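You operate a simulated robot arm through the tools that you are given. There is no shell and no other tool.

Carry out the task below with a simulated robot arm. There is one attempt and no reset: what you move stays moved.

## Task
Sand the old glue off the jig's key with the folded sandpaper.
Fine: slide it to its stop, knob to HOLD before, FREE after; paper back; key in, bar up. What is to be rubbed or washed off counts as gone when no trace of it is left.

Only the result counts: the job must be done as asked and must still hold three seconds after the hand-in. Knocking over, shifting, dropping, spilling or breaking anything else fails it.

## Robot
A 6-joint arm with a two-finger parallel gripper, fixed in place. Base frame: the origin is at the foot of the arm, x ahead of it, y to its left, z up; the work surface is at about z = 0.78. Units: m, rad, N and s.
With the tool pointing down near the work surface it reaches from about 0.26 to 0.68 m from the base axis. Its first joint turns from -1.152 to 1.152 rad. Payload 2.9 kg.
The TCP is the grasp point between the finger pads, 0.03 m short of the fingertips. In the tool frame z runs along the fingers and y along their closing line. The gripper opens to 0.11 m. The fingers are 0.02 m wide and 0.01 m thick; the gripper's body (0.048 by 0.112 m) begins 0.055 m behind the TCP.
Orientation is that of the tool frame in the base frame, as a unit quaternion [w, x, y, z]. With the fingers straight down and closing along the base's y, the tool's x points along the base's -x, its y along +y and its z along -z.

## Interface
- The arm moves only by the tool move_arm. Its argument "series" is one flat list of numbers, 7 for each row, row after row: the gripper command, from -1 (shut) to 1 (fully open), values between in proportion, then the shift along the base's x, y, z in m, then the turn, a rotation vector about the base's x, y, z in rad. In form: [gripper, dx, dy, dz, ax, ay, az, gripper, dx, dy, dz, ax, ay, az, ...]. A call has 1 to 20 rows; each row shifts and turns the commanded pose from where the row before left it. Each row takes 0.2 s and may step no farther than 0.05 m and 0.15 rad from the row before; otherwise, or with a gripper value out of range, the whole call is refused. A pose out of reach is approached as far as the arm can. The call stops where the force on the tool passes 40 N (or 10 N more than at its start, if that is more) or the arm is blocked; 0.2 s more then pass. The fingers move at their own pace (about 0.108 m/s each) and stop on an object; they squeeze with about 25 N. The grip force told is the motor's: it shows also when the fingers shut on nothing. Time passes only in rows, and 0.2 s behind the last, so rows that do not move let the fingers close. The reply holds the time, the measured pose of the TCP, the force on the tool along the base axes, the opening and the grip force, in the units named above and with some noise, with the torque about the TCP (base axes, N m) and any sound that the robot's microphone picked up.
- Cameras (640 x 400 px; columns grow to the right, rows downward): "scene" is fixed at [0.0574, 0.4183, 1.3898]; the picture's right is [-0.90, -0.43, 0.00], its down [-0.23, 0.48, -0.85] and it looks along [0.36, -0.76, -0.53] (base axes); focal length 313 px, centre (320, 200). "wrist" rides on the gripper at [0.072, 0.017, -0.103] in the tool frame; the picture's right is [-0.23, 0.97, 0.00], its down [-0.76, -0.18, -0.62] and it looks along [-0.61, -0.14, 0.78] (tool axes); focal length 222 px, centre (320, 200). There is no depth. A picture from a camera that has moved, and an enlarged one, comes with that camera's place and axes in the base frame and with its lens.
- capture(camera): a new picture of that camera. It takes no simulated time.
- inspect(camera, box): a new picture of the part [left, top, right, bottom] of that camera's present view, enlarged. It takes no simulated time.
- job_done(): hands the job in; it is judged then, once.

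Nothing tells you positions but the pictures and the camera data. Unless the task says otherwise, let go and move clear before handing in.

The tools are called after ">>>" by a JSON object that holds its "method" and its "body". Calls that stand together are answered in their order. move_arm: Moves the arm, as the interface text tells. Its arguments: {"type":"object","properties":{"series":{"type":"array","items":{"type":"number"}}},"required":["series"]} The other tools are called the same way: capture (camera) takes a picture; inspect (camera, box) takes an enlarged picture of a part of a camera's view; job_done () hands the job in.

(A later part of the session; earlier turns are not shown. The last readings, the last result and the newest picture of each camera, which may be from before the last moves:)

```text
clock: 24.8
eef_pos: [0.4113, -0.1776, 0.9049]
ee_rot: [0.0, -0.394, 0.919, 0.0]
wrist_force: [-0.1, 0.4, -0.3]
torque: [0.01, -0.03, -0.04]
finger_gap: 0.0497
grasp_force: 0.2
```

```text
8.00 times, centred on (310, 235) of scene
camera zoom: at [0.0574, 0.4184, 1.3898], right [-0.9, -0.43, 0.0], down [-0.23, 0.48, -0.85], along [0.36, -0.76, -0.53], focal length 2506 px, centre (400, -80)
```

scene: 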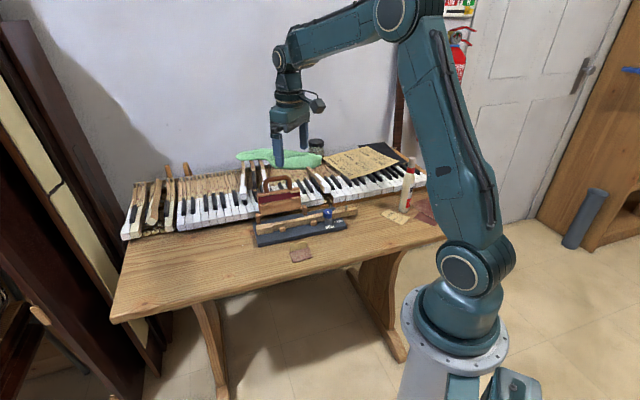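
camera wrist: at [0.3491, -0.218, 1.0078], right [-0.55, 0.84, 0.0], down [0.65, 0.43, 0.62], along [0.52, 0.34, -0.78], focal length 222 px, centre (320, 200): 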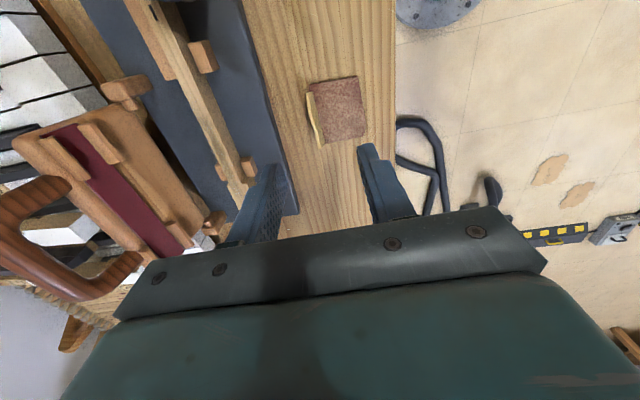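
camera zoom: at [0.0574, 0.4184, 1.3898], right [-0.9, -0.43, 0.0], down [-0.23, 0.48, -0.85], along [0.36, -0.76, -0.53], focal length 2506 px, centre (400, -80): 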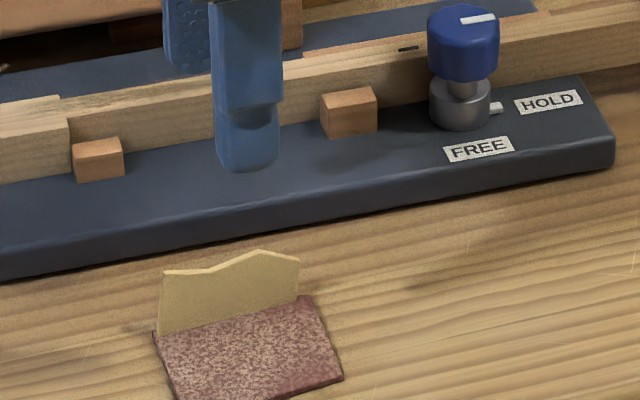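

The flap is centred between the fingers within ~2 mm. I'll narrow the opening a little (to stay clear of the jig), then descend around the flap.

>>> {"method": "move_arm", "body": {"series": [-0.35, 0.0005, -0.001, -0.03, 0, 0, 0, -0.35, 0, 0, -0.03, 0, 0, 0, -0.35, 0, 0, -0.012, 0, 0, 0]}}

>>> {"method": "capture", "body": {"camera": "wrist"}}

>>> {"method": "inspect", "body": {"camera": "scene", "box": [270, 215, 350, 265]}}

```text
clock: 25.6
eef_pos: [0.4111, -0.1784, 0.832]
ee_rot: [0.0, -0.393, 0.92, 0.0]
wrist_force: [0.0, 0.0, -0.5]
torque: [0.03, 0.04, 0.03]
finger_gap: 0.0359
grasp_force: 0.1
```

```text
taken
camera wrist: at [0.348, -0.2194, 0.9353], right [-0.55, 0.84, 0.0], down [0.65, 0.43, 0.62], along [0.52, 0.34, -0.78], focal length 222 px, centre (320, 200)
```

wrist: 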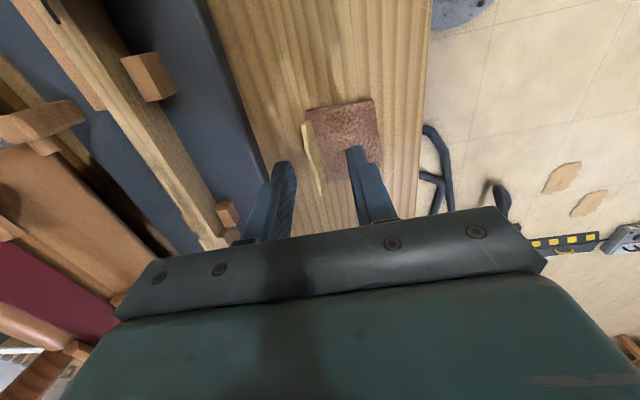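

```text
8.00 times, centred on (310, 240) of scene
camera zoom: at [0.0574, 0.4183, 1.3898], right [-0.9, -0.43, 0.0], down [-0.23, 0.48, -0.85], along [0.36, -0.76, -0.53], focal length 2506 px, centre (400, -120)
```

zoom: 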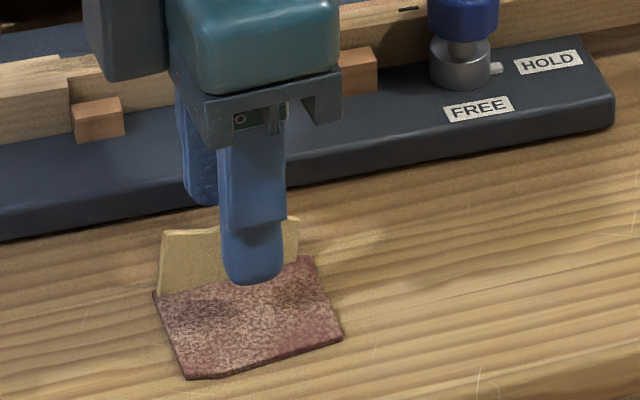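

Aligned; I shift 5 mm along the flap toward its middle, go 11 mm lower and close.

>>> {"method": "move_arm", "body": {"series": [-0.35, 0.0036, 0.0035, -0.005, 0, 0, 0, -0.35, 0, 0, -0.003, 0, 0, 0, -0.35, 0, 0, -0.003, 0, 0, 0]}}

>>> {"method": "inspect", "body": {"camera": "scene", "box": [270, 215, 350, 265]}}

```text
clock: 26.4
eef_pos: [0.4129, -0.176, 0.8226]
ee_rot: [-0.001, -0.393, 0.92, 0.001]
wrist_force: [-0.3, 0.3, 0.1]
torque: [0.02, 0.04, -0.01]
finger_gap: 0.0357
grasp_force: 0.0
```

```text
8.00 times, centred on (310, 240) of scene
camera zoom: at [0.0574, 0.4183, 1.3898], right [-0.9, -0.43, 0.0], down [-0.23, 0.48, -0.85], along [0.36, -0.76, -0.53], focal length 2506 px, centre (400, -120)
```

zoom: 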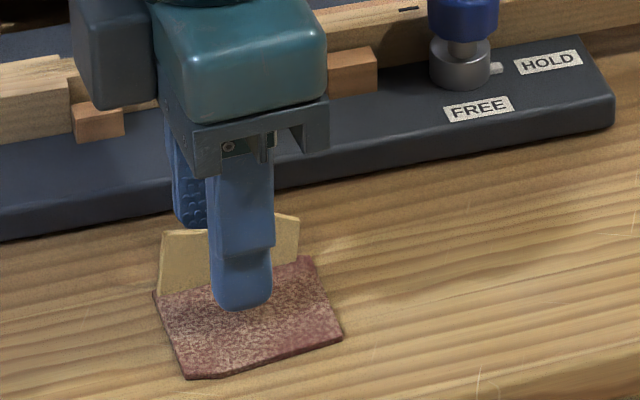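

>>> {"method": "move_arm", "body": {"series": [-0.35, 0, 0, -0.002, 0, 0, 0, -0.7, 0, 0, 0, 0, 0, 0, -1, 0, 0, 0, 0, 0, 0, -1, 0, 0, 0, 0, 0, 0]}}

>>> {"method": "inspect", "body": {"camera": "scene", "box": [270, 215, 350, 265]}}

>>> {"method": "capture", "body": {"camera": "wrist"}}

```text
clock: 27.4
eef_pos: [0.4138, -0.1749, 0.8215]
ee_rot: [0.001, -0.393, 0.92, 0.0]
wrist_force: [-0.1, 1.5, 2.3]
torque: [0.09, 0.08, -0.05]
finger_gap: 0.0001
grasp_force: 25.5
```

```text
8.00 times, centred on (310, 240) of scene
camera zoom: at [0.0573, 0.4184, 1.3898], right [-0.9, -0.43, 0.0], down [-0.23, 0.48, -0.85], along [0.36, -0.76, -0.53], focal length 2506 px, centre (400, -120)
```

zoom: 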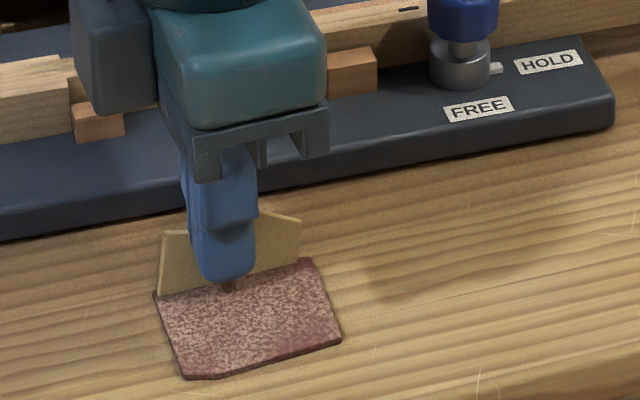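

```text
taken
camera wrist: at [0.351, -0.2158, 0.9229], right [-0.55, 0.84, 0.0], down [0.65, 0.43, 0.62], along [0.52, 0.34, -0.78], focal length 222 px, centre (320, 200)
```

wrist: 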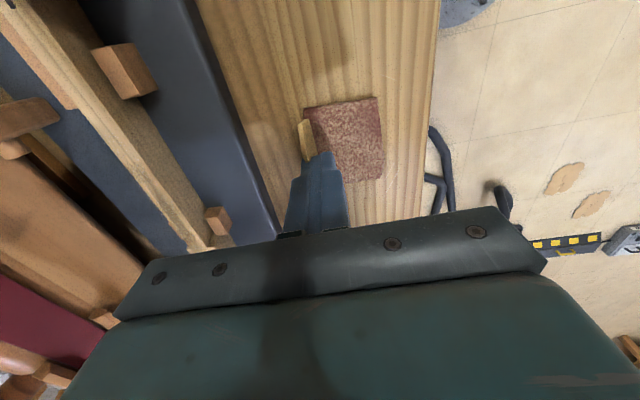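

The gap reads zero, so I must check whether the flap is really between the fingers.

>>> {"method": "inspect", "body": {"camera": "wrist", "box": [270, 80, 398, 160]}}

>>> {"method": "inspect", "body": {"camera": "scene", "box": [284, 235, 324, 260]}}

>>> {"method": "inspect", "body": {"camera": "wrist", "box": [280, 110, 360, 160]}}

```text
5.00 times, centred on (334, 120) of wrist
camera zoom: at [0.351, -0.2158, 0.9229], right [-0.55, 0.84, 0.0], down [0.65, 0.43, 0.62], along [0.52, 0.34, -0.78], focal length 1111 px, centre (250, 600)
```

zoom: 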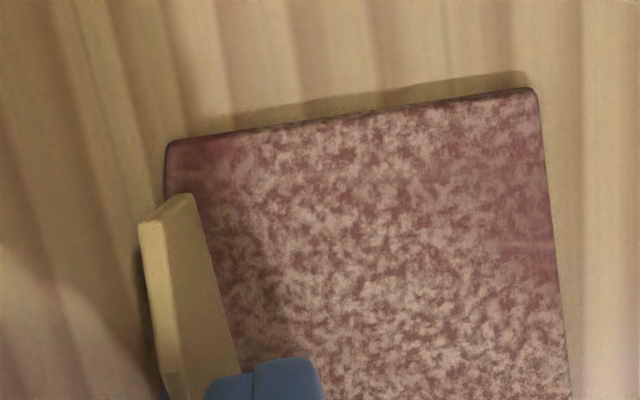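

```text
16.00 times, centred on (304, 248) of scene
camera zoom: at [0.0573, 0.4184, 1.3898], right [-0.9, -0.43, 0.0], down [-0.23, 0.48, -0.85], along [0.36, -0.76, -0.53], focal length 5013 px, centre (576, -560)
```

zoom: 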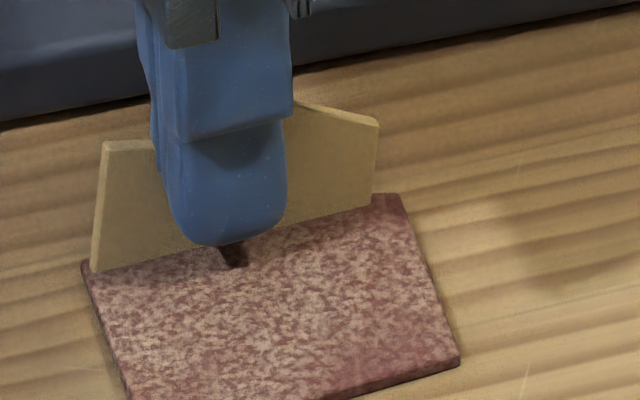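

```text
8.00 times, centred on (320, 135) of wrist
camera zoom: at [0.351, -0.2158, 0.9229], right [-0.55, 0.84, 0.0], down [0.65, 0.43, 0.62], along [0.52, 0.34, -0.78], focal length 1777 px, centre (320, 720)
```

zoom: 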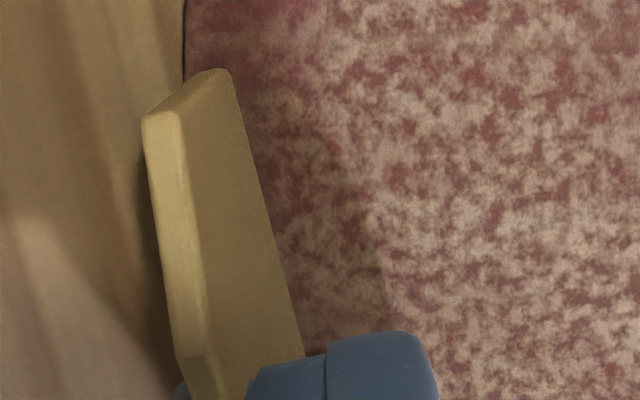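

>>> {"method": "inspect", "body": {"camera": "wrist", "box": [260, 130, 388, 210]}}

```text
5.00 times, centred on (324, 170) of wrist
camera zoom: at [0.351, -0.2158, 0.9229], right [-0.55, 0.84, 0.0], down [0.65, 0.43, 0.62], along [0.52, 0.34, -0.78], focal length 1111 px, centre (300, 350)
```

zoom: 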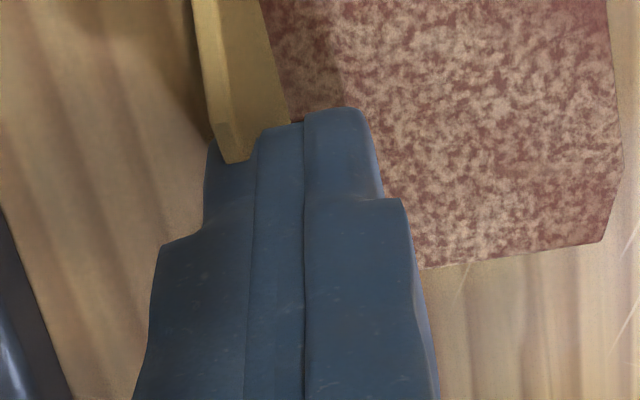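

It's unclear whether the flap is held; I lift a few millimetres as a test.

>>> {"method": "move_arm", "body": {"series": [-1, 0, 0, 0.004, 0, 0, 0, -1, 0, 0, 0.004, 0, 0, 0]}}

>>> {"method": "inspect", "body": {"camera": "scene", "box": [284, 230, 324, 255]}}

>>> {"method": "inspect", "body": {"camera": "wrist", "box": [260, 100, 388, 180]}}

```text
clock: 28.0
eef_pos: [0.4144, -0.1754, 0.8292]
ee_rot: [0.0, -0.394, 0.919, 0.0]
wrist_force: [-0.2, 0.0, -1.1]
torque: [0.03, -0.05, -0.02]
finger_gap: 0.0004
grasp_force: 24.8
```

```text
16.00 times, centred on (304, 242) of scene
camera zoom: at [0.0574, 0.4183, 1.3898], right [-0.9, -0.43, 0.0], down [-0.23, 0.48, -0.85], along [0.36, -0.76, -0.53], focal length 5013 px, centre (576, -480)
```

zoom: 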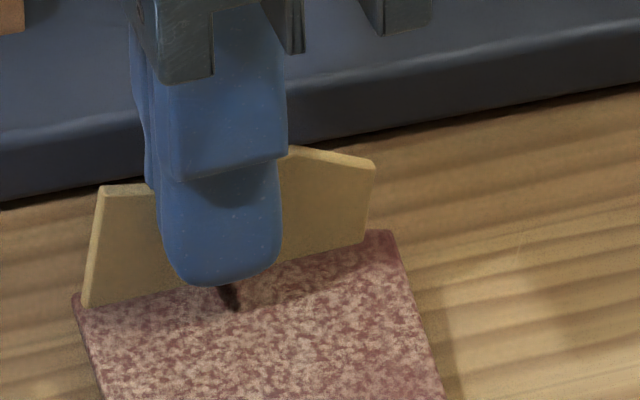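

```text
5.00 times, centred on (324, 140) of wrist
camera zoom: at [0.3515, -0.2157, 0.9319], right [-0.55, 0.84, 0.0], down [0.65, 0.43, 0.62], along [0.52, 0.34, -0.78], focal length 1111 px, centre (300, 500)
```

zoom: 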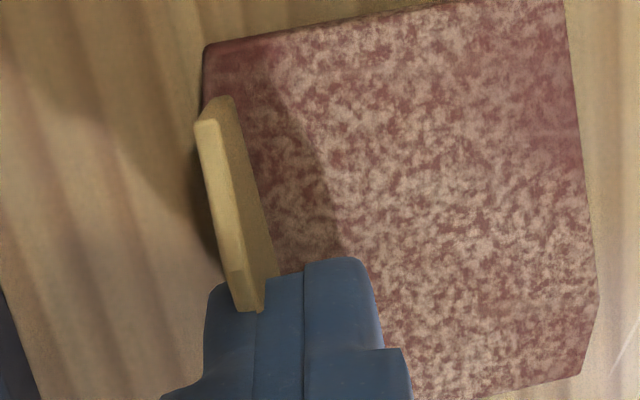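

The paper lifted with the fingers, so it is held (pad underside ≈ 41.5 mm below the TCP). I'll raise it, turn it 90° so the slim side of the gripper passes the raised bar, and bring it above the stained part of the key.

>>> {"method": "move_arm", "body": {"series": [-1, 0, 0, 0.035, 0, 0, 0, -1, 0, 0, 0.035, 0, 0, 0, -1, 0, 0, 0.03, 0, 0, 0, -1, 0, 0, 0, 0, 0, -0.14, -1, 0, 0, 0, 0, 0, -0.143, -1, 0, 0, 0, 0, 0, -0.143, -1, 0, 0, 0, 0, 0, -0.143, -1, 0, 0, 0, 0, 0, -0.143, -1, 0, 0, 0, 0, 0, -0.143, -1, 0, 0, 0, 0, 0, -0.143, -1, 0, 0, 0, 0, 0, -0.143, -1, 0, 0, 0, 0, 0, -0.143, -1, 0, 0, 0, 0, 0, -0.143, -1, 0, 0, 0, 0, 0, -0.143, -1, 0, 0, 0, 0, 0, 0]}}

>>> {"method": "capture", "body": {"camera": "wrist"}}

>>> {"method": "inspect", "body": {"camera": "scene", "box": [220, 160, 380, 260]}}

```text
clock: 31.2
eef_pos: [0.4127, -0.1748, 0.9299]
ee_rot: [-0.001, 0.372, 0.928, 0.0]
wrist_force: [0.0, -0.3, 0.1]
torque: [0.0, 0.01, -0.03]
finger_gap: 0.0001
grasp_force: 24.9
```

```text
taken
camera wrist: at [0.3728, -0.1115, 1.0316], right [0.84, 0.55, 0.0], down [0.43, -0.65, 0.62], along [0.34, -0.52, -0.78], focal length 222 px, centre (320, 200)
```

wrist: 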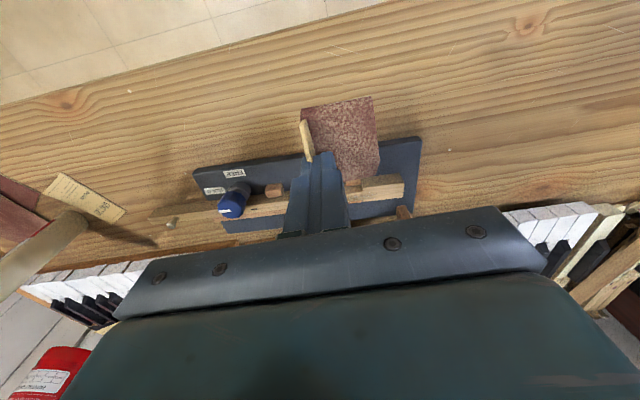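

```text
4.00 times, centred on (300, 210) of scene
camera zoom: at [0.0574, 0.4183, 1.3898], right [-0.9, -0.43, 0.0], down [-0.23, 0.48, -0.85], along [0.36, -0.76, -0.53], focal length 1253 px, centre (400, 160)
```

zoom: 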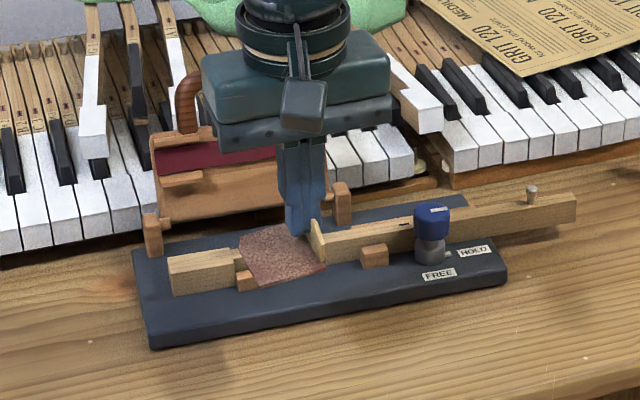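

The paper is held level. I notice the jig's tail end moved a few mm toward the front while the knob was turned, so I'll re-measure the key's line now.

>>> {"method": "inspect", "body": {"camera": "wrist", "box": [140, 130, 300, 230]}}

>>> {"method": "inspect", "body": {"camera": "wrist", "box": [300, 130, 460, 230]}}

>>> {"method": "inspect", "body": {"camera": "scene", "box": [296, 195, 360, 235]}}

>>> {"method": "inspect", "body": {"camera": "scene", "box": [250, 205, 314, 245]}}

```text
4.00 times, centred on (220, 180) of wrist
camera zoom: at [0.3728, -0.1115, 1.0316], right [0.84, 0.55, 0.0], down [0.43, -0.65, 0.62], along [0.34, -0.52, -0.78], focal length 888 px, centre (720, 280)
```

zoom: 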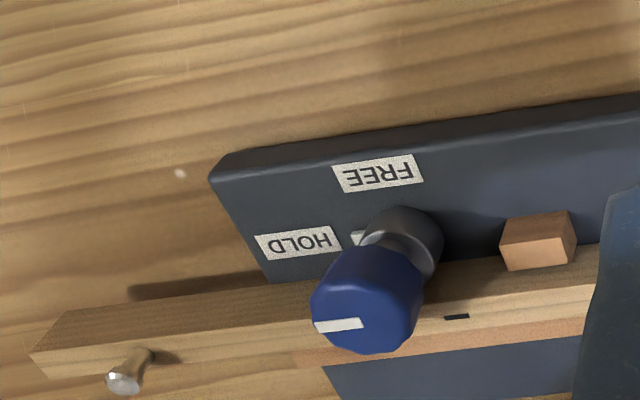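

```text
4.00 times, centred on (380, 180) of wrist
camera zoom: at [0.3728, -0.1115, 1.0316], right [0.84, 0.55, 0.0], down [0.43, -0.65, 0.62], along [0.34, -0.52, -0.78], focal length 888 px, centre (80, 280)
```

zoom: 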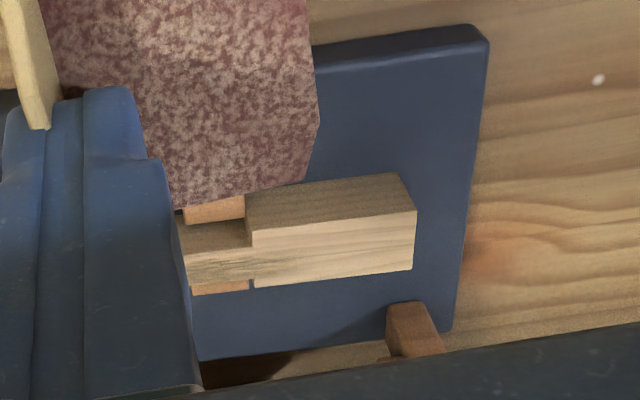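

```text
10.00 times, centred on (328, 215) of scene
camera zoom: at [0.0574, 0.4183, 1.3898], right [-0.9, -0.43, 0.0], down [-0.23, 0.48, -0.85], along [0.36, -0.76, -0.53], focal length 3133 px, centre (240, 50)
```

zoom: 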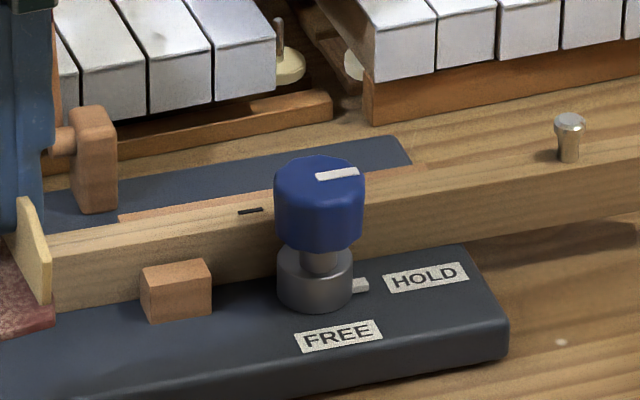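

```text
10.00 times, centred on (282, 225) of scene
camera zoom: at [0.0574, 0.4183, 1.3898], right [-0.9, -0.43, 0.0], down [-0.23, 0.48, -0.85], along [0.36, -0.76, -0.53], focal length 3133 px, centre (700, -50)
```

zoom: 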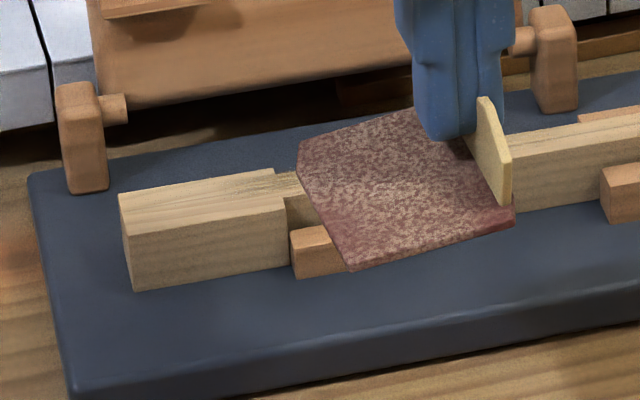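

The jig turned about 2° about its head-side corner; key axis now ≈ 42.4°, key line through (0.507, -0.222) at the shoulder. I bring the pad over the stained shank and lower it to just above the key.

>>> {"method": "move_arm", "body": {"series": [-1, 0.017, -0.0294, 0, 0, 0, -0.02, -1, 0.017, -0.0294, 0, 0, 0, -0.02, -1, 0.017, -0.0295, 0, 0, 0, -0.02, -1, 0, 0, -0.025, 0, 0, 0, -1, 0, 0, -0.025, 0, 0, 0]}}

>>> {"method": "capture", "body": {"camera": "wrist"}}

>>> {"method": "inspect", "body": {"camera": "scene", "box": [230, 180, 358, 260]}}

>>> {"method": "inspect", "body": {"camera": "wrist", "box": [240, 80, 400, 180]}}

```text
clock: 32.4
eef_pos: [0.4652, -0.2614, 0.8806]
ee_rot: [0.0, 0.399, 0.917, 0.0]
wrist_force: [-0.9, -0.2, 0.5]
torque: [0.0, -0.01, -0.02]
finger_gap: 0.0004
grasp_force: 24.5
```

```text
taken
camera wrist: at [0.4272, -0.1971, 0.9822], right [0.87, 0.5, 0.0], down [0.39, -0.68, 0.62], along [0.31, -0.54, -0.78], focal length 222 px, centre (320, 200)
```

wrist: 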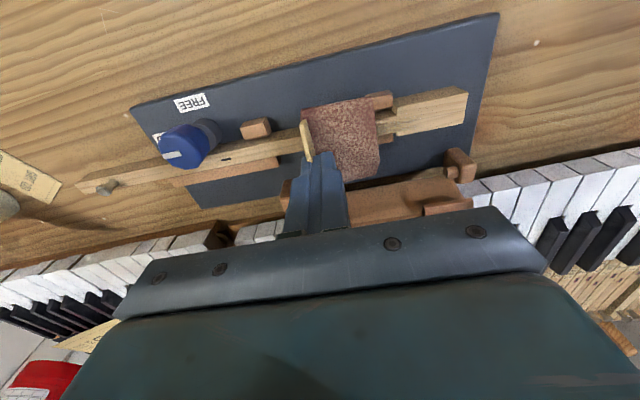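

```text
5.00 times, centred on (294, 220) of scene
camera zoom: at [0.0574, 0.4183, 1.3898], right [-0.9, -0.43, 0.0], down [-0.23, 0.48, -0.85], along [0.36, -0.76, -0.53], focal length 1566 px, centre (450, 100)
```

zoom: 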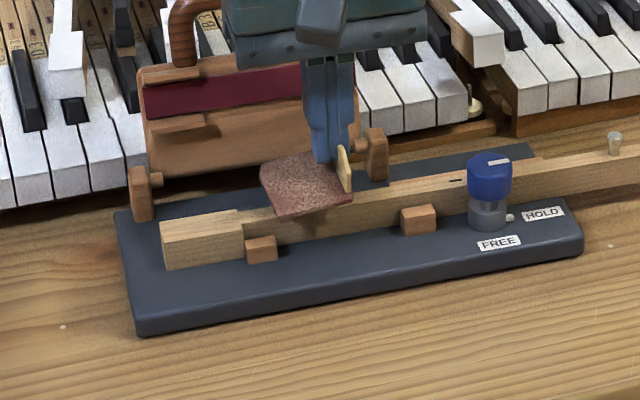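

```text
4.00 times, centred on (320, 130) of wrist
camera zoom: at [0.4272, -0.1971, 0.9822], right [0.87, 0.5, 0.0], down [0.39, -0.68, 0.62], along [0.31, -0.54, -0.78], focal length 888 px, centre (320, 480)
```

zoom: 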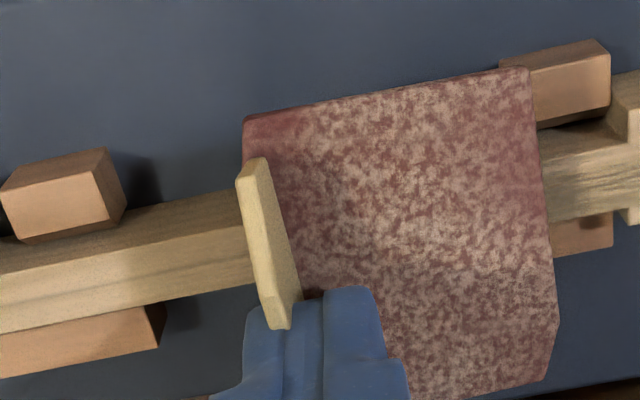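

The pad hangs right across the key. I lower it gently until it touches.

>>> {"method": "move_arm", "body": {"series": [-1, 0, 0, -0.01, 0, 0, 0, -1, 0, 0, -0.005, 0, 0, 0, -1, 0, 0, -0.002, 0, 0, 0, -1, 0, 0, -0.002, 0, 0, 0]}}

>>> {"method": "inspect", "body": {"camera": "scene", "box": [260, 195, 324, 235]}}

```text
clock: 33.4
eef_pos: [0.4647, -0.2624, 0.8615]
ee_rot: [0.0, 0.399, 0.917, 0.0]
wrist_force: [-0.2, 0.0, 2.2]
torque: [0.11, 0.01, 0.03]
finger_gap: 0.0
grasp_force: 25.1
```

```text
10.00 times, centred on (292, 215) of scene
camera zoom: at [0.0573, 0.4183, 1.3898], right [-0.9, -0.43, 0.0], down [-0.23, 0.48, -0.85], along [0.36, -0.76, -0.53], focal length 3133 px, centre (600, 50)
```

zoom: 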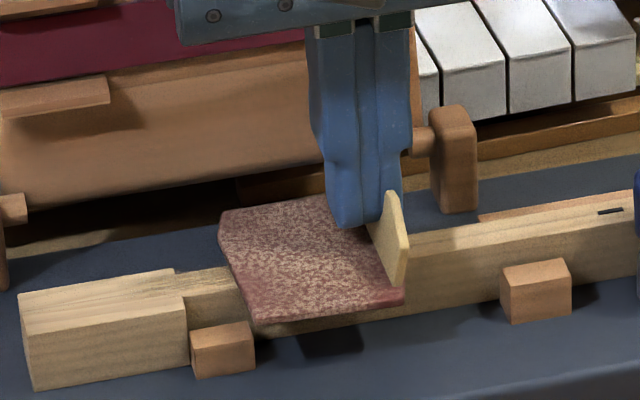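

>>> {"method": "move_arm", "body": {"series": [-1, 0, 0, -0.0007, 0, 0, 0]}}

```text
clock: 33.8
eef_pos: [0.4656, -0.264, 0.8603]
ee_rot: [0.0, 0.399, 0.917, 0.0]
wrist_force: [0.7, 0.0, 3.2]
torque: [0.06, -0.06, -0.02]
finger_gap: 0.0
grasp_force: 25.7
```

Light contact (3 N). A bit more pressure and a first short stroke toward the head to gauge the drag.

>>> {"method": "move_arm", "body": {"series": [-1, 0, 0, -0.0006, 0, 0, 0, -1, 0.0037, 0.0034, 0, 0, 0, 0, -1, 0.0037, 0.0034, 0, 0, 0, 0]}}

>>> {"method": "inspect", "body": {"camera": "scene", "box": [260, 195, 324, 235]}}

```text
clock: 34.6
eef_pos: [0.4728, -0.2566, 0.8596]
ee_rot: [0.0, 0.399, 0.917, -0.001]
wrist_force: [-0.3, -0.9, 2.9]
torque: [0.01, -0.08, -0.02]
finger_gap: 0.0
grasp_force: 24.6
```

```text
10.00 times, centred on (292, 215) of scene
camera zoom: at [0.0573, 0.4183, 1.3898], right [-0.9, -0.43, 0.0], down [-0.23, 0.48, -0.85], along [0.36, -0.76, -0.53], focal length 3133 px, centre (600, 50)
```

zoom: 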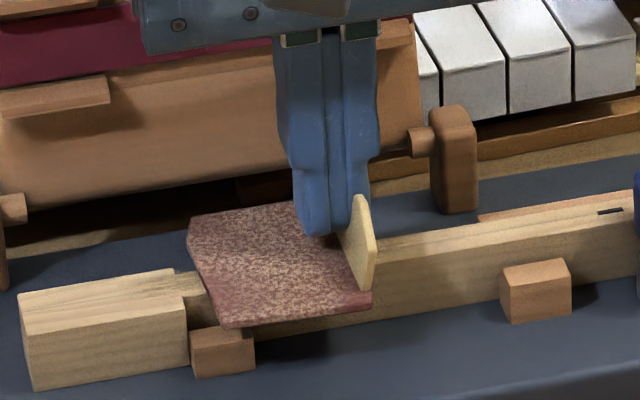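

>>> {"method": "move_arm", "body": {"series": [-1, 0, 0, -0.001, 0, 0, 0, -1, 0.0037, 0.0034, 0, 0, 0, 0, -1, 0.0037, 0.0034, 0, 0, 0, 0, -1, 0.0037, 0.0034, 0, 0, 0, 0, -1, 0.0037, 0.0034, 0, 0, 0, 0]}}

>>> {"method": "inspect", "body": {"camera": "scene", "box": [260, 195, 324, 235]}}

```text
clock: 35.8
eef_pos: [0.4877, -0.2418, 0.8577]
ee_rot: [0.0, 0.399, 0.917, 0.0]
wrist_force: [-0.2, -1.5, 2.3]
torque: [0.0, -0.1, -0.03]
finger_gap: 0.0
grasp_force: 25.2
```

```text
10.00 times, centred on (292, 215) of scene
camera zoom: at [0.0573, 0.4183, 1.3898], right [-0.9, -0.43, 0.0], down [-0.23, 0.48, -0.85], along [0.36, -0.76, -0.53], focal length 3133 px, centre (600, 50)
```

zoom: 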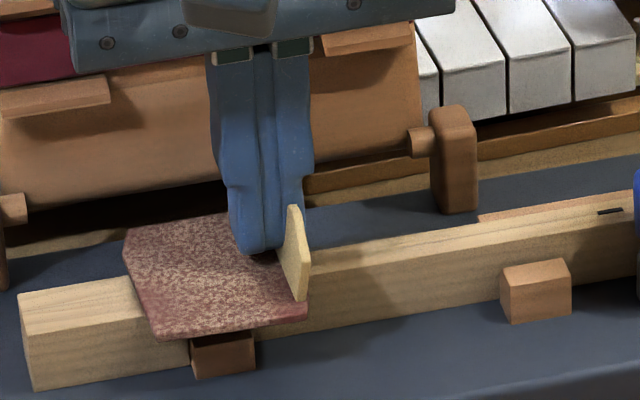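

The pad is settling flat on the key. I add 1 mm and stroke back to beyond the tail end of the stain.

>>> {"method": "move_arm", "body": {"series": [-1, 0, 0, -0.001, 0, 0, 0, -1, -0.0035, -0.0032, 0, 0, 0, 0, -1, -0.0035, -0.0032, 0, 0, 0, 0, -1, -0.0035, -0.0032, 0, 0, 0, 0, -1, -0.0035, -0.0032, 0, 0, 0, 0, -1, -0.0035, -0.0032, 0, 0, 0, 0, -1, -0.0035, -0.0032, 0, 0, 0, 0]}}

>>> {"method": "inspect", "body": {"camera": "scene", "box": [260, 195, 324, 235]}}

>>> {"method": "inspect", "body": {"camera": "wrist", "box": [240, 80, 440, 205]}}

```text
clock: 37.4
eef_pos: [0.4657, -0.2633, 0.8569]
ee_rot: [0.0, 0.399, 0.917, 0.0]
wrist_force: [1.0, 0.7, 2.6]
torque: [0.07, -0.1, -0.04]
finger_gap: 0.0002
grasp_force: 24.7
```

```text
10.00 times, centred on (292, 215) of scene
camera zoom: at [0.0574, 0.4184, 1.3898], right [-0.9, -0.43, 0.0], down [-0.23, 0.48, -0.85], along [0.36, -0.76, -0.53], focal length 3133 px, centre (600, 50)
```

zoom: 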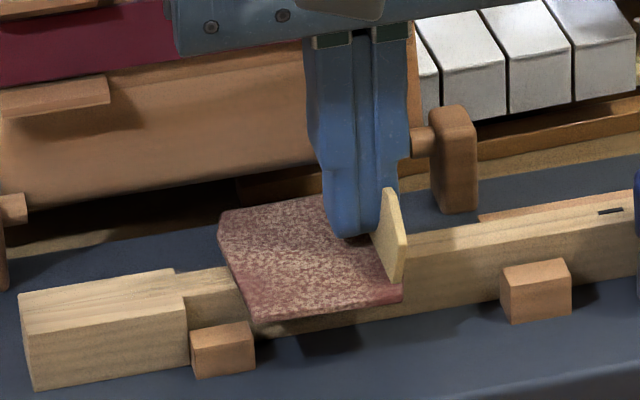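

```text
3.20 times, centred on (340, 142) of wrist
camera zoom: at [0.4284, -0.1977, 0.9593], right [0.87, 0.5, 0.0], down [0.39, -0.68, 0.62], along [0.31, -0.54, -0.78], focal length 711 px, centre (256, 384)
```

zoom: 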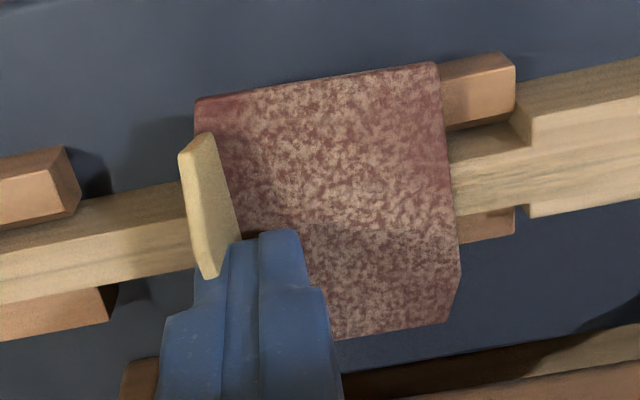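

The stain near the shoulder already looks paler. I make full strokes: to the tail side, then all the way to the head side.

>>> {"method": "move_arm", "body": {"series": [-1, -0.0039, -0.0035, -0.0003, 0, 0, 0, -1, -0.0039, -0.0035, 0, 0, 0, 0, -1, -0.0039, -0.0035, 0, 0, 0, 0, -1, -0.0039, -0.0035, 0, 0, 0, 0, -1, -0.0039, -0.0035, 0, 0, 0, 0, -1, 0.0042, 0.0038, 0, 0, 0, 0, -1, 0.0042, 0.0038, 0, 0, 0, 0, -1, 0.0042, 0.0038, 0, 0, 0, 0, -1, 0.0042, 0.0038, 0, 0, 0, 0, -1, 0.0042, 0.0038, 0, 0, 0, 0, -1, 0.0042, 0.0038, 0, 0, 0, 0, -1, 0.0042, 0.0038, 0, 0, 0, 0, -1, 0.0042, 0.0038, 0, 0, 0, 0, -1, 0.0042, 0.0038, 0, 0, 0, 0, -1, 0.0042, 0.0038, 0, 0, 0, 0]}}

>>> {"method": "inspect", "body": {"camera": "wrist", "box": [200, 80, 400, 205]}}

>>> {"method": "inspect", "body": {"camera": "scene", "box": [260, 195, 324, 235]}}

```text
clock: 40.6
eef_pos: [0.4862, -0.241, 0.8563]
ee_rot: [-0.001, 0.399, 0.917, 0.0]
wrist_force: [0.1, 0.0, 3.1]
torque: [0.0, -0.11, -0.03]
finger_gap: 0.0
grasp_force: 24.9
```

```text
3.20 times, centred on (300, 142) of wrist
camera zoom: at [0.4508, -0.1766, 0.9585], right [0.87, 0.5, 0.0], down [0.39, -0.68, 0.62], along [0.31, -0.54, -0.78], focal length 711 px, centre (384, 384)
```

zoom: 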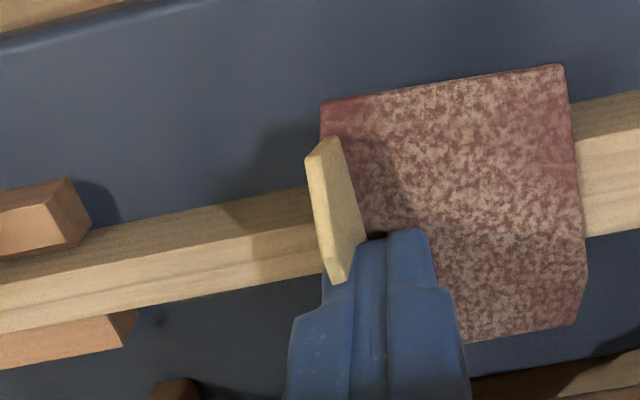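

```text
10.00 times, centred on (292, 215) of scene
camera zoom: at [0.0573, 0.4183, 1.3898], right [-0.9, -0.43, 0.0], down [-0.23, 0.48, -0.85], along [0.36, -0.76, -0.53], focal length 3133 px, centre (600, 50)
```

zoom: 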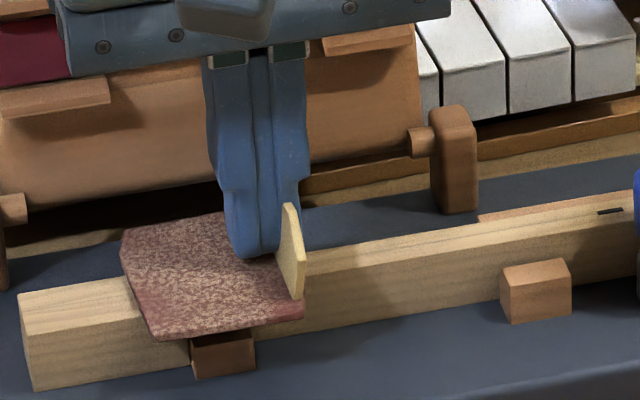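

The shank tailward looks clean. I do another full back-and-forth to be thorough.

>>> {"method": "move_arm", "body": {"series": [-1, -0.0042, -0.0038, -0.0003, 0, 0, 0, -1, -0.0042, -0.0038, 0, 0, 0, 0, -1, -0.0042, -0.0038, 0, 0, 0, 0, -1, -0.0042, -0.0038, 0, 0, 0, 0, -1, -0.0042, -0.0038, 0, 0, 0, 0, -1, -0.0042, -0.0038, 0, 0, 0, 0, -1, -0.0042, -0.0038, 0, 0, 0, 0, -1, -0.0042, -0.0038, 0, 0, 0, 0, -1, -0.0042, -0.0038, 0, 0, 0, 0, -1, -0.0042, -0.0038, 0, 0, 0, 0, -1, 0.0042, 0.0038, 0, 0, 0, 0, -1, 0.0042, 0.0038, 0, 0, 0, 0, -1, 0.0042, 0.0038, 0, 0, 0, 0, -1, 0.0042, 0.0038, 0, 0, 0, 0, -1, 0.0042, 0.0038, 0, 0, 0, 0, -1, 0.0042, 0.0038, 0, 0, 0, 0, -1, 0.0042, 0.0038, 0, 0, 0, 0, -1, 0.0042, 0.0038, 0, 0, 0, 0, -1, 0.0042, 0.0038, 0, 0, 0, 0, -1, 0.0042, 0.0038, 0, 0, 0, 0]}}

>>> {"method": "move_arm", "body": {"series": [-1, -0.0042, -0.0038, 0, 0, 0, 0, -1, -0.0042, -0.0038, 0, 0, 0, 0, -1, -0.0042, -0.0038, 0, 0, 0, 0, -1, -0.0042, -0.0038, 0, 0, 0, 0, -1, -0.0042, -0.0038, 0, 0, 0, 0, -1, -0.0042, -0.0038, 0, 0, 0, 0, -1, -0.0042, -0.0038, 0, 0, 0, 0, -1, -0.0042, -0.0038, 0, 0, 0, 0, -1, -0.0042, -0.0038, 0, 0, 0, 0, -1, -0.0042, -0.0038, 0, 0, 0, 0, -1, 0, 0, 0.02, 0, 0, 0, -1, 0, 0, 0.035, 0, 0, 0]}}

>>> {"method": "capture", "body": {"camera": "wrist"}}

>>> {"method": "inspect", "body": {"camera": "scene", "box": [255, 200, 319, 240]}}

>>> {"method": "inspect", "body": {"camera": "wrist", "box": [360, 50, 520, 150]}}

```text
clock: 44.8
eef_pos: [0.4886, -0.2412, 0.8562]
ee_rot: [0.001, 0.399, 0.917, 0.0]
wrist_force: [-1.0, -0.6, 4.6]
torque: [0.1, -0.08, 0.02]
finger_gap: 0.0
grasp_force: 25.5
```

```text
clock: 47.4
eef_pos: [0.4454, -0.2796, 0.9111]
ee_rot: [0.0, 0.399, 0.917, 0.001]
wrist_force: [0.1, -0.1, -0.1]
torque: [0.0, 0.02, 0.0]
finger_gap: 0.0002
grasp_force: 24.4
```

```text
taken
camera wrist: at [0.4086, -0.2143, 1.0141], right [0.87, 0.5, 0.0], down [0.39, -0.68, 0.62], along [0.31, -0.54, -0.78], focal length 222 px, centre (320, 200)
```

wrist: 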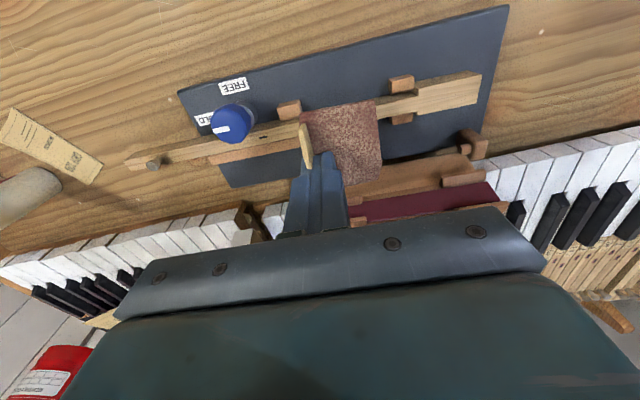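

```text
10.00 times, centred on (287, 220) of scene
camera zoom: at [0.0574, 0.4183, 1.3898], right [-0.9, -0.43, 0.0], down [-0.23, 0.48, -0.85], along [0.36, -0.76, -0.53], focal length 3133 px, centre (650, 0)
```

zoom: 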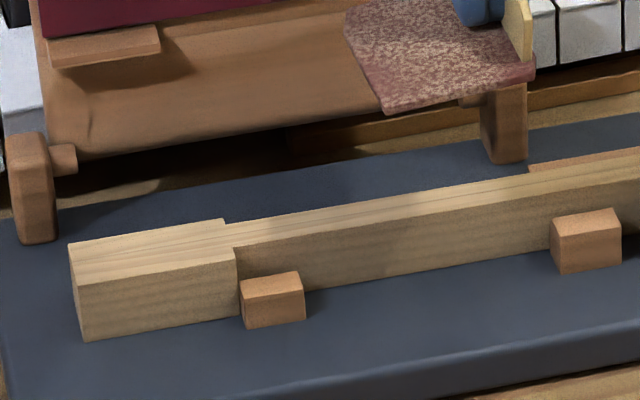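

```text
4.00 times, centred on (440, 100) of wrist
camera zoom: at [0.4086, -0.2143, 1.0141], right [0.87, 0.5, 0.0], down [0.39, -0.68, 0.62], along [0.31, -0.54, -0.78], focal length 888 px, centre (-160, 600)
```

zoom: 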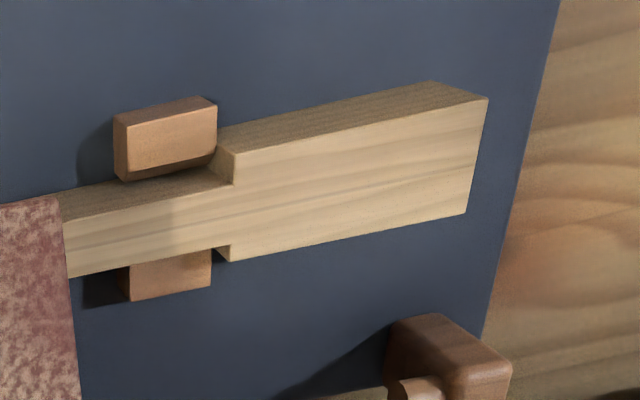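

The stain looks gone; I check at higher magnification from both cameras (moving the paper aside toward its home).

>>> {"method": "move_arm", "body": {"series": [-1, -0.012, 0.03, 0.01, 0, 0, 0.02, -1, -0.012, 0.03, 0.01, 0, 0, 0.02, -1, -0.009, 0.03, 0, 0, 0, 0.02, -1, 0, 0.015, 0, 0, 0, 0]}}

>>> {"method": "inspect", "body": {"camera": "scene", "box": [268, 205, 308, 230]}}

>>> {"method": "capture", "body": {"camera": "wrist"}}

```text
clock: 48.4
eef_pos: [0.4129, -0.1739, 0.9314]
ee_rot: [0.0, 0.372, 0.928, 0.001]
wrist_force: [0.5, 0.3, -0.2]
torque: [0.0, 0.04, -0.02]
finger_gap: 0.0002
grasp_force: 25.7
```

```text
16.00 times, centred on (288, 218) of scene
camera zoom: at [0.0574, 0.4183, 1.3898], right [-0.9, -0.43, 0.0], down [-0.23, 0.48, -0.85], along [0.36, -0.76, -0.53], focal length 5013 px, centre (832, -80)
```

zoom: 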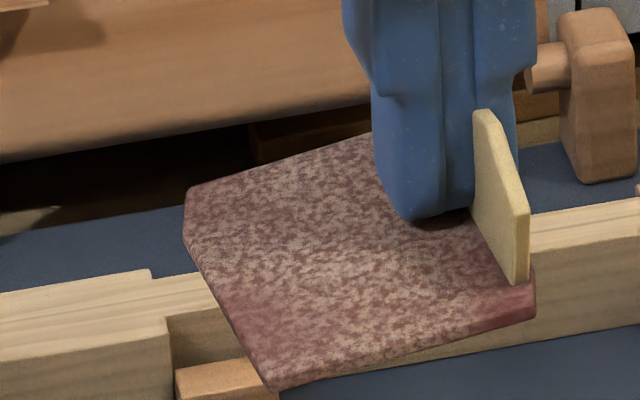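

```text
taken
camera wrist: at [0.3722, -0.1109, 1.0334], right [0.84, 0.55, 0.0], down [0.43, -0.65, 0.62], along [0.34, -0.52, -0.78], focal length 222 px, centre (320, 200)
```

wrist: 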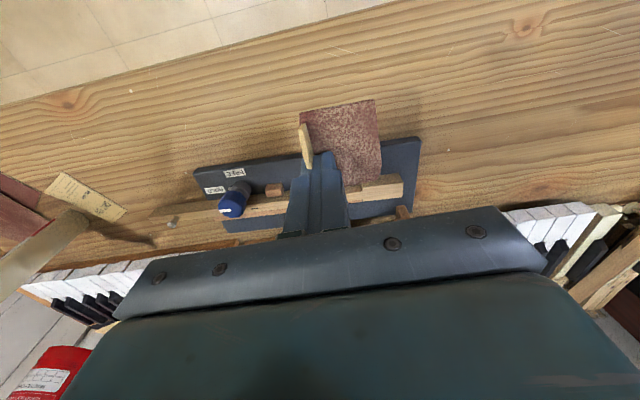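

The paper blocks the view; I turn it back to its original yaw, which opens the view onto the key.

>>> {"method": "move_arm", "body": {"series": [-1, 0, 0, 0, 0, 0, 0.1426, -1, 0, 0, 0, 0, 0, 0.1426, -1, 0, 0, 0, 0, 0, 0.1426, -1, 0, 0, 0, 0, 0, 0.1426, -1, 0, 0, 0, 0, 0, 0.1426, -1, 0, 0, 0, 0, 0, 0.1426, -1, 0, 0, 0, 0, 0, 0.1426, -1, 0, 0, 0, 0, 0, 0.1426, -1, 0, 0, 0, 0, 0, 0.1426, -1, 0, 0, 0, 0, 0, 0.1426, -1, 0, 0, 0, 0, 0, 0.1426, -1, 0, 0, 0, 0, 0, 0]}}

>>> {"method": "capture", "body": {"camera": "wrist"}}

>>> {"method": "inspect", "body": {"camera": "wrist", "box": [130, 60, 290, 160]}}

>>> {"method": "inspect", "body": {"camera": "wrist", "box": [160, 120, 320, 220]}}

>>> {"method": "inspect", "body": {"camera": "scene", "box": [268, 200, 332, 240]}}

```text
clock: 51.0
eef_pos: [0.4138, -0.1749, 0.9316]
ee_rot: [0.0, -0.395, 0.919, 0.0]
wrist_force: [-0.4, 0.5, -0.1]
torque: [0.02, -0.02, -0.04]
finger_gap: 0.0001
grasp_force: 25.6
```

```text
taken
camera wrist: at [0.351, -0.2146, 1.0336], right [-0.55, 0.84, 0.0], down [0.65, 0.43, 0.62], along [0.52, 0.34, -0.78], focal length 222 px, centre (320, 200)
```

wrist: 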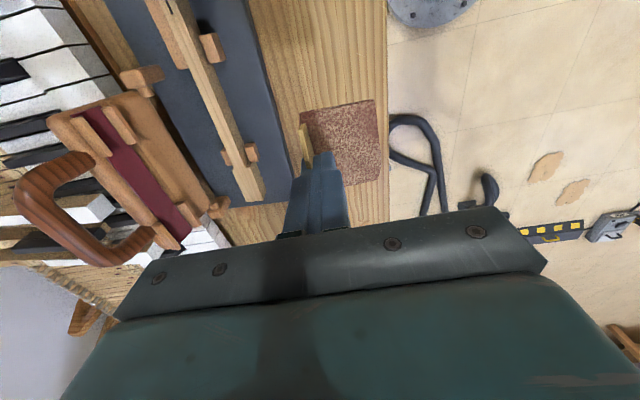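

```text
4.00 times, centred on (210, 110) of wrist
camera zoom: at [0.351, -0.2146, 1.0336], right [-0.55, 0.84, 0.0], down [0.65, 0.43, 0.62], along [0.52, 0.34, -0.78], focal length 888 px, centre (760, 560)
```

zoom: 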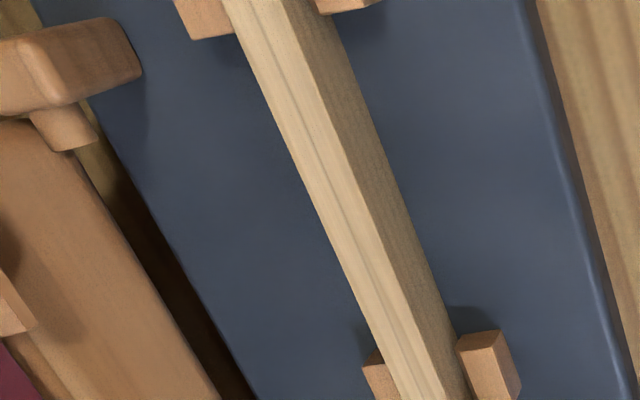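

```text
4.00 times, centred on (240, 170) of wrist
camera zoom: at [0.351, -0.2146, 1.0336], right [-0.55, 0.84, 0.0], down [0.65, 0.43, 0.62], along [0.52, 0.34, -0.78], focal length 888 px, centre (640, 320)
```

zoom: 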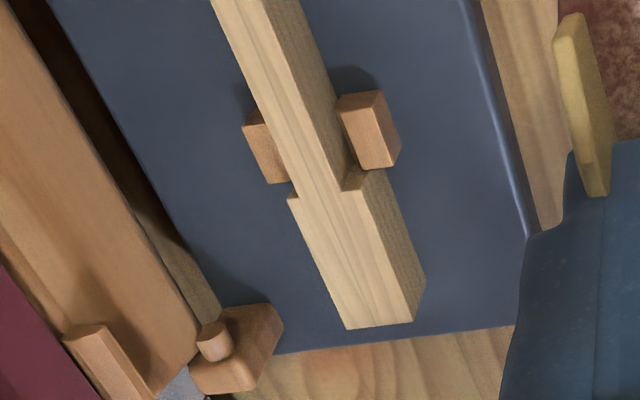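

```text
10.00 times, centred on (300, 220) of scene
camera zoom: at [0.0574, 0.4183, 1.3898], right [-0.9, -0.43, 0.0], down [-0.23, 0.48, -0.85], along [0.36, -0.76, -0.53], focal length 3133 px, centre (520, 0)
```

zoom: 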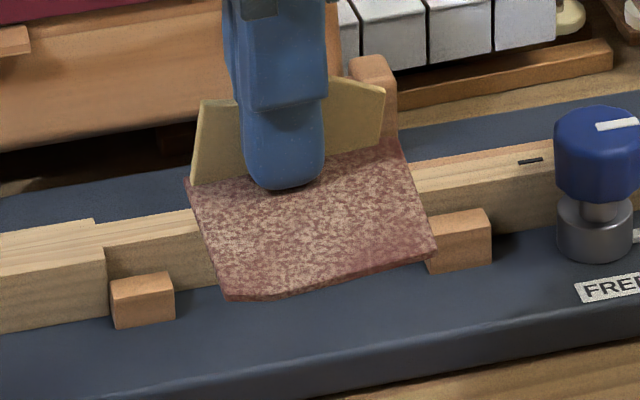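

The key is clean. Now I put the paper back on its original spot: lowering at the same x, y and yaw.

>>> {"method": "move_arm", "body": {"series": [-1, 0, 0, -0.04, 0, 0, 0, -1, 0, 0, -0.04, 0, 0, 0, -1, 0, 0, -0.02, 0, 0, 0, -1, 0, 0, -0.005, 0, 0, 0, -1, 0, 0, -0.002, 0, 0, 0]}}

>>> {"method": "inspect", "body": {"camera": "scene", "box": [280, 235, 328, 265]}}

```text
clock: 52.2
eef_pos: [0.4122, -0.1739, 0.8233]
ee_rot: [-0.001, -0.393, 0.92, 0.0]
wrist_force: [0.2, -0.4, -0.8]
torque: [0.0, 0.06, -0.01]
finger_gap: 0.0
grasp_force: 25.4
```

```text
13.33 times, centred on (304, 250) of scene
camera zoom: at [0.0574, 0.4183, 1.3898], right [-0.9, -0.43, 0.0], down [-0.23, 0.48, -0.85], along [0.36, -0.76, -0.53], focal length 4177 px, centre (533, -467)
```

zoom: 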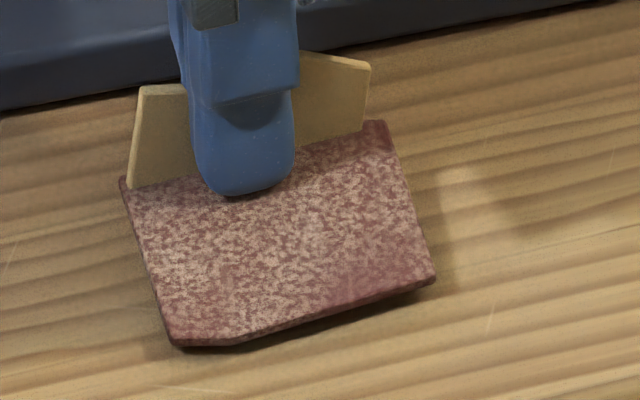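

The pad hangs a little tilted (front edge lower) and a few mm above the table; I keep lowering gently.

>>> {"method": "move_arm", "body": {"series": [-1, 0.0006, -0.0004, -0.002, 0, 0, 0, -1, 0, 0, -0.002, 0, 0, 0, -1, 0, 0, -0.001, 0, 0, 0, -1, 0, 0, -0.001, 0, 0, 0]}}

>>> {"method": "inspect", "body": {"camera": "scene", "box": [280, 235, 328, 265]}}

```text
clock: 53.2
eef_pos: [0.4148, -0.1746, 0.8188]
ee_rot: [0.001, -0.392, 0.92, -0.001]
wrist_force: [0.4, -0.8, 2.1]
torque: [0.12, 0.03, 0.01]
finger_gap: 0.0
grasp_force: 24.7
```

```text
13.33 times, centred on (304, 250) of scene
camera zoom: at [0.0573, 0.4183, 1.3898], right [-0.9, -0.43, 0.0], down [-0.23, 0.48, -0.85], along [0.36, -0.76, -0.53], focal length 4177 px, centre (533, -467)
```

zoom: 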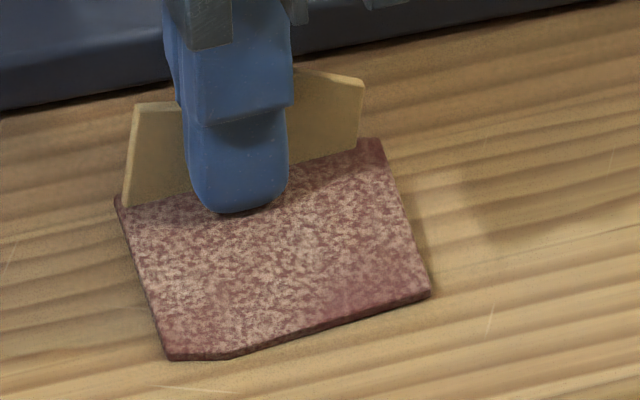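

>>> {"method": "move_arm", "body": {"series": [-1, -0.0007, -0.0007, -0.001, 0, 0, 0, -1, -0.0003, 0, -0.001, 0, 0, 0, -1, 0, 0, -0.001, 0, 0, 0]}}

>>> {"method": "inspect", "body": {"camera": "scene", "box": [280, 235, 328, 265]}}

```text
clock: 54.0
eef_pos: [0.4131, -0.1749, 0.8155]
ee_rot: [0.0, -0.393, 0.919, 0.0]
wrist_force: [0.1, -0.1, 6.3]
torque: [0.2, 0.05, -0.03]
finger_gap: 0.0002
grasp_force: 24.6
```

```text
13.33 times, centred on (304, 250) of scene
camera zoom: at [0.0573, 0.4183, 1.3898], right [-0.9, -0.43, 0.0], down [-0.23, 0.48, -0.85], along [0.36, -0.76, -0.53], focal length 4177 px, centre (533, -467)
```

zoom: 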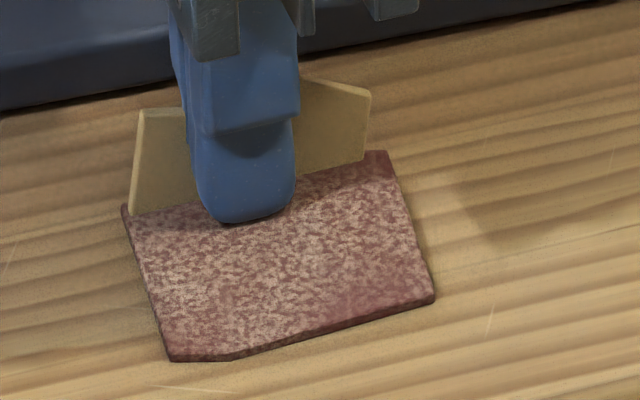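

Nearly flat and within a millimetre or two of its original place. I open the fingers and rise.

>>> {"method": "move_arm", "body": {"series": [-0.9, 0, 0, 0, 0, 0, 0, -0.7, 0, 0, 0, 0, 0, 0, -0.4, 0, 0, 0.002, 0, 0, 0, -0.4, 0, 0, 0.005, 0, 0, 0, -0.4, 0, 0, 0.03, 0, 0, 0, -0.4, 0, 0, 0.045, 0, 0, 0, -0.4, 0, 0, 0.045, 0, 0, 0, -0.4, 0, 0, 0.04, 0, 0, 0]}}

>>> {"method": "inspect", "body": {"camera": "scene", "box": [280, 235, 328, 265]}}

>>> {"method": "inspect", "body": {"camera": "scene", "box": [220, 170, 380, 270]}}

```text
clock: 55.8
eef_pos: [0.4136, -0.1769, 0.9851]
ee_rot: [-0.001, -0.393, 0.919, 0.0]
wrist_force: [0.1, 0.0, -0.5]
torque: [0.04, -0.01, -0.03]
finger_gap: 0.033
grasp_force: 0.0
```

```text
13.33 times, centred on (304, 250) of scene
camera zoom: at [0.0574, 0.4183, 1.3898], right [-0.9, -0.43, 0.0], down [-0.23, 0.48, -0.85], along [0.36, -0.76, -0.53], focal length 4177 px, centre (533, -467)
```

zoom: 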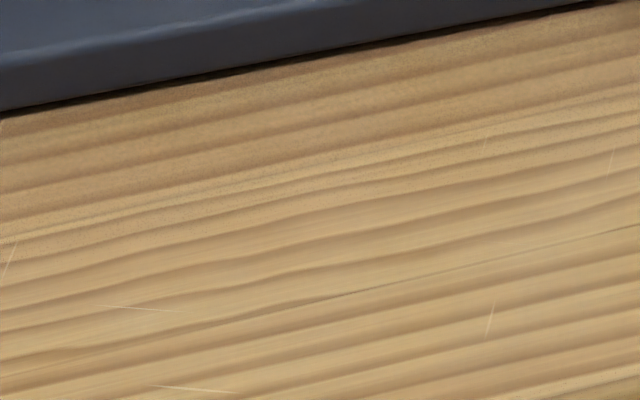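

```text
4.00 times, centred on (300, 220) of scene
camera zoom: at [0.0574, 0.4183, 1.3898], right [-0.9, -0.43, 0.0], down [-0.23, 0.48, -0.85], along [0.36, -0.76, -0.53], focal length 1253 px, centre (400, 120)
```

zoom: 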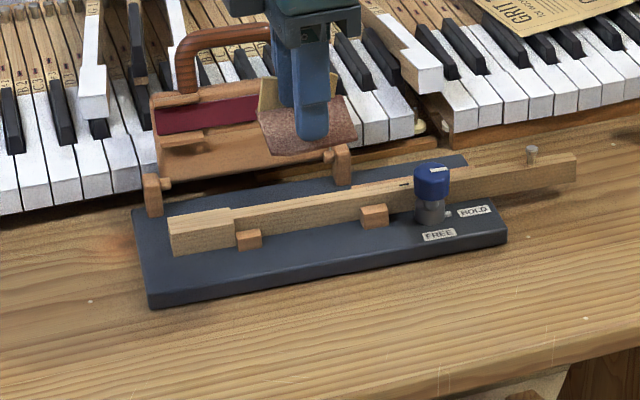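

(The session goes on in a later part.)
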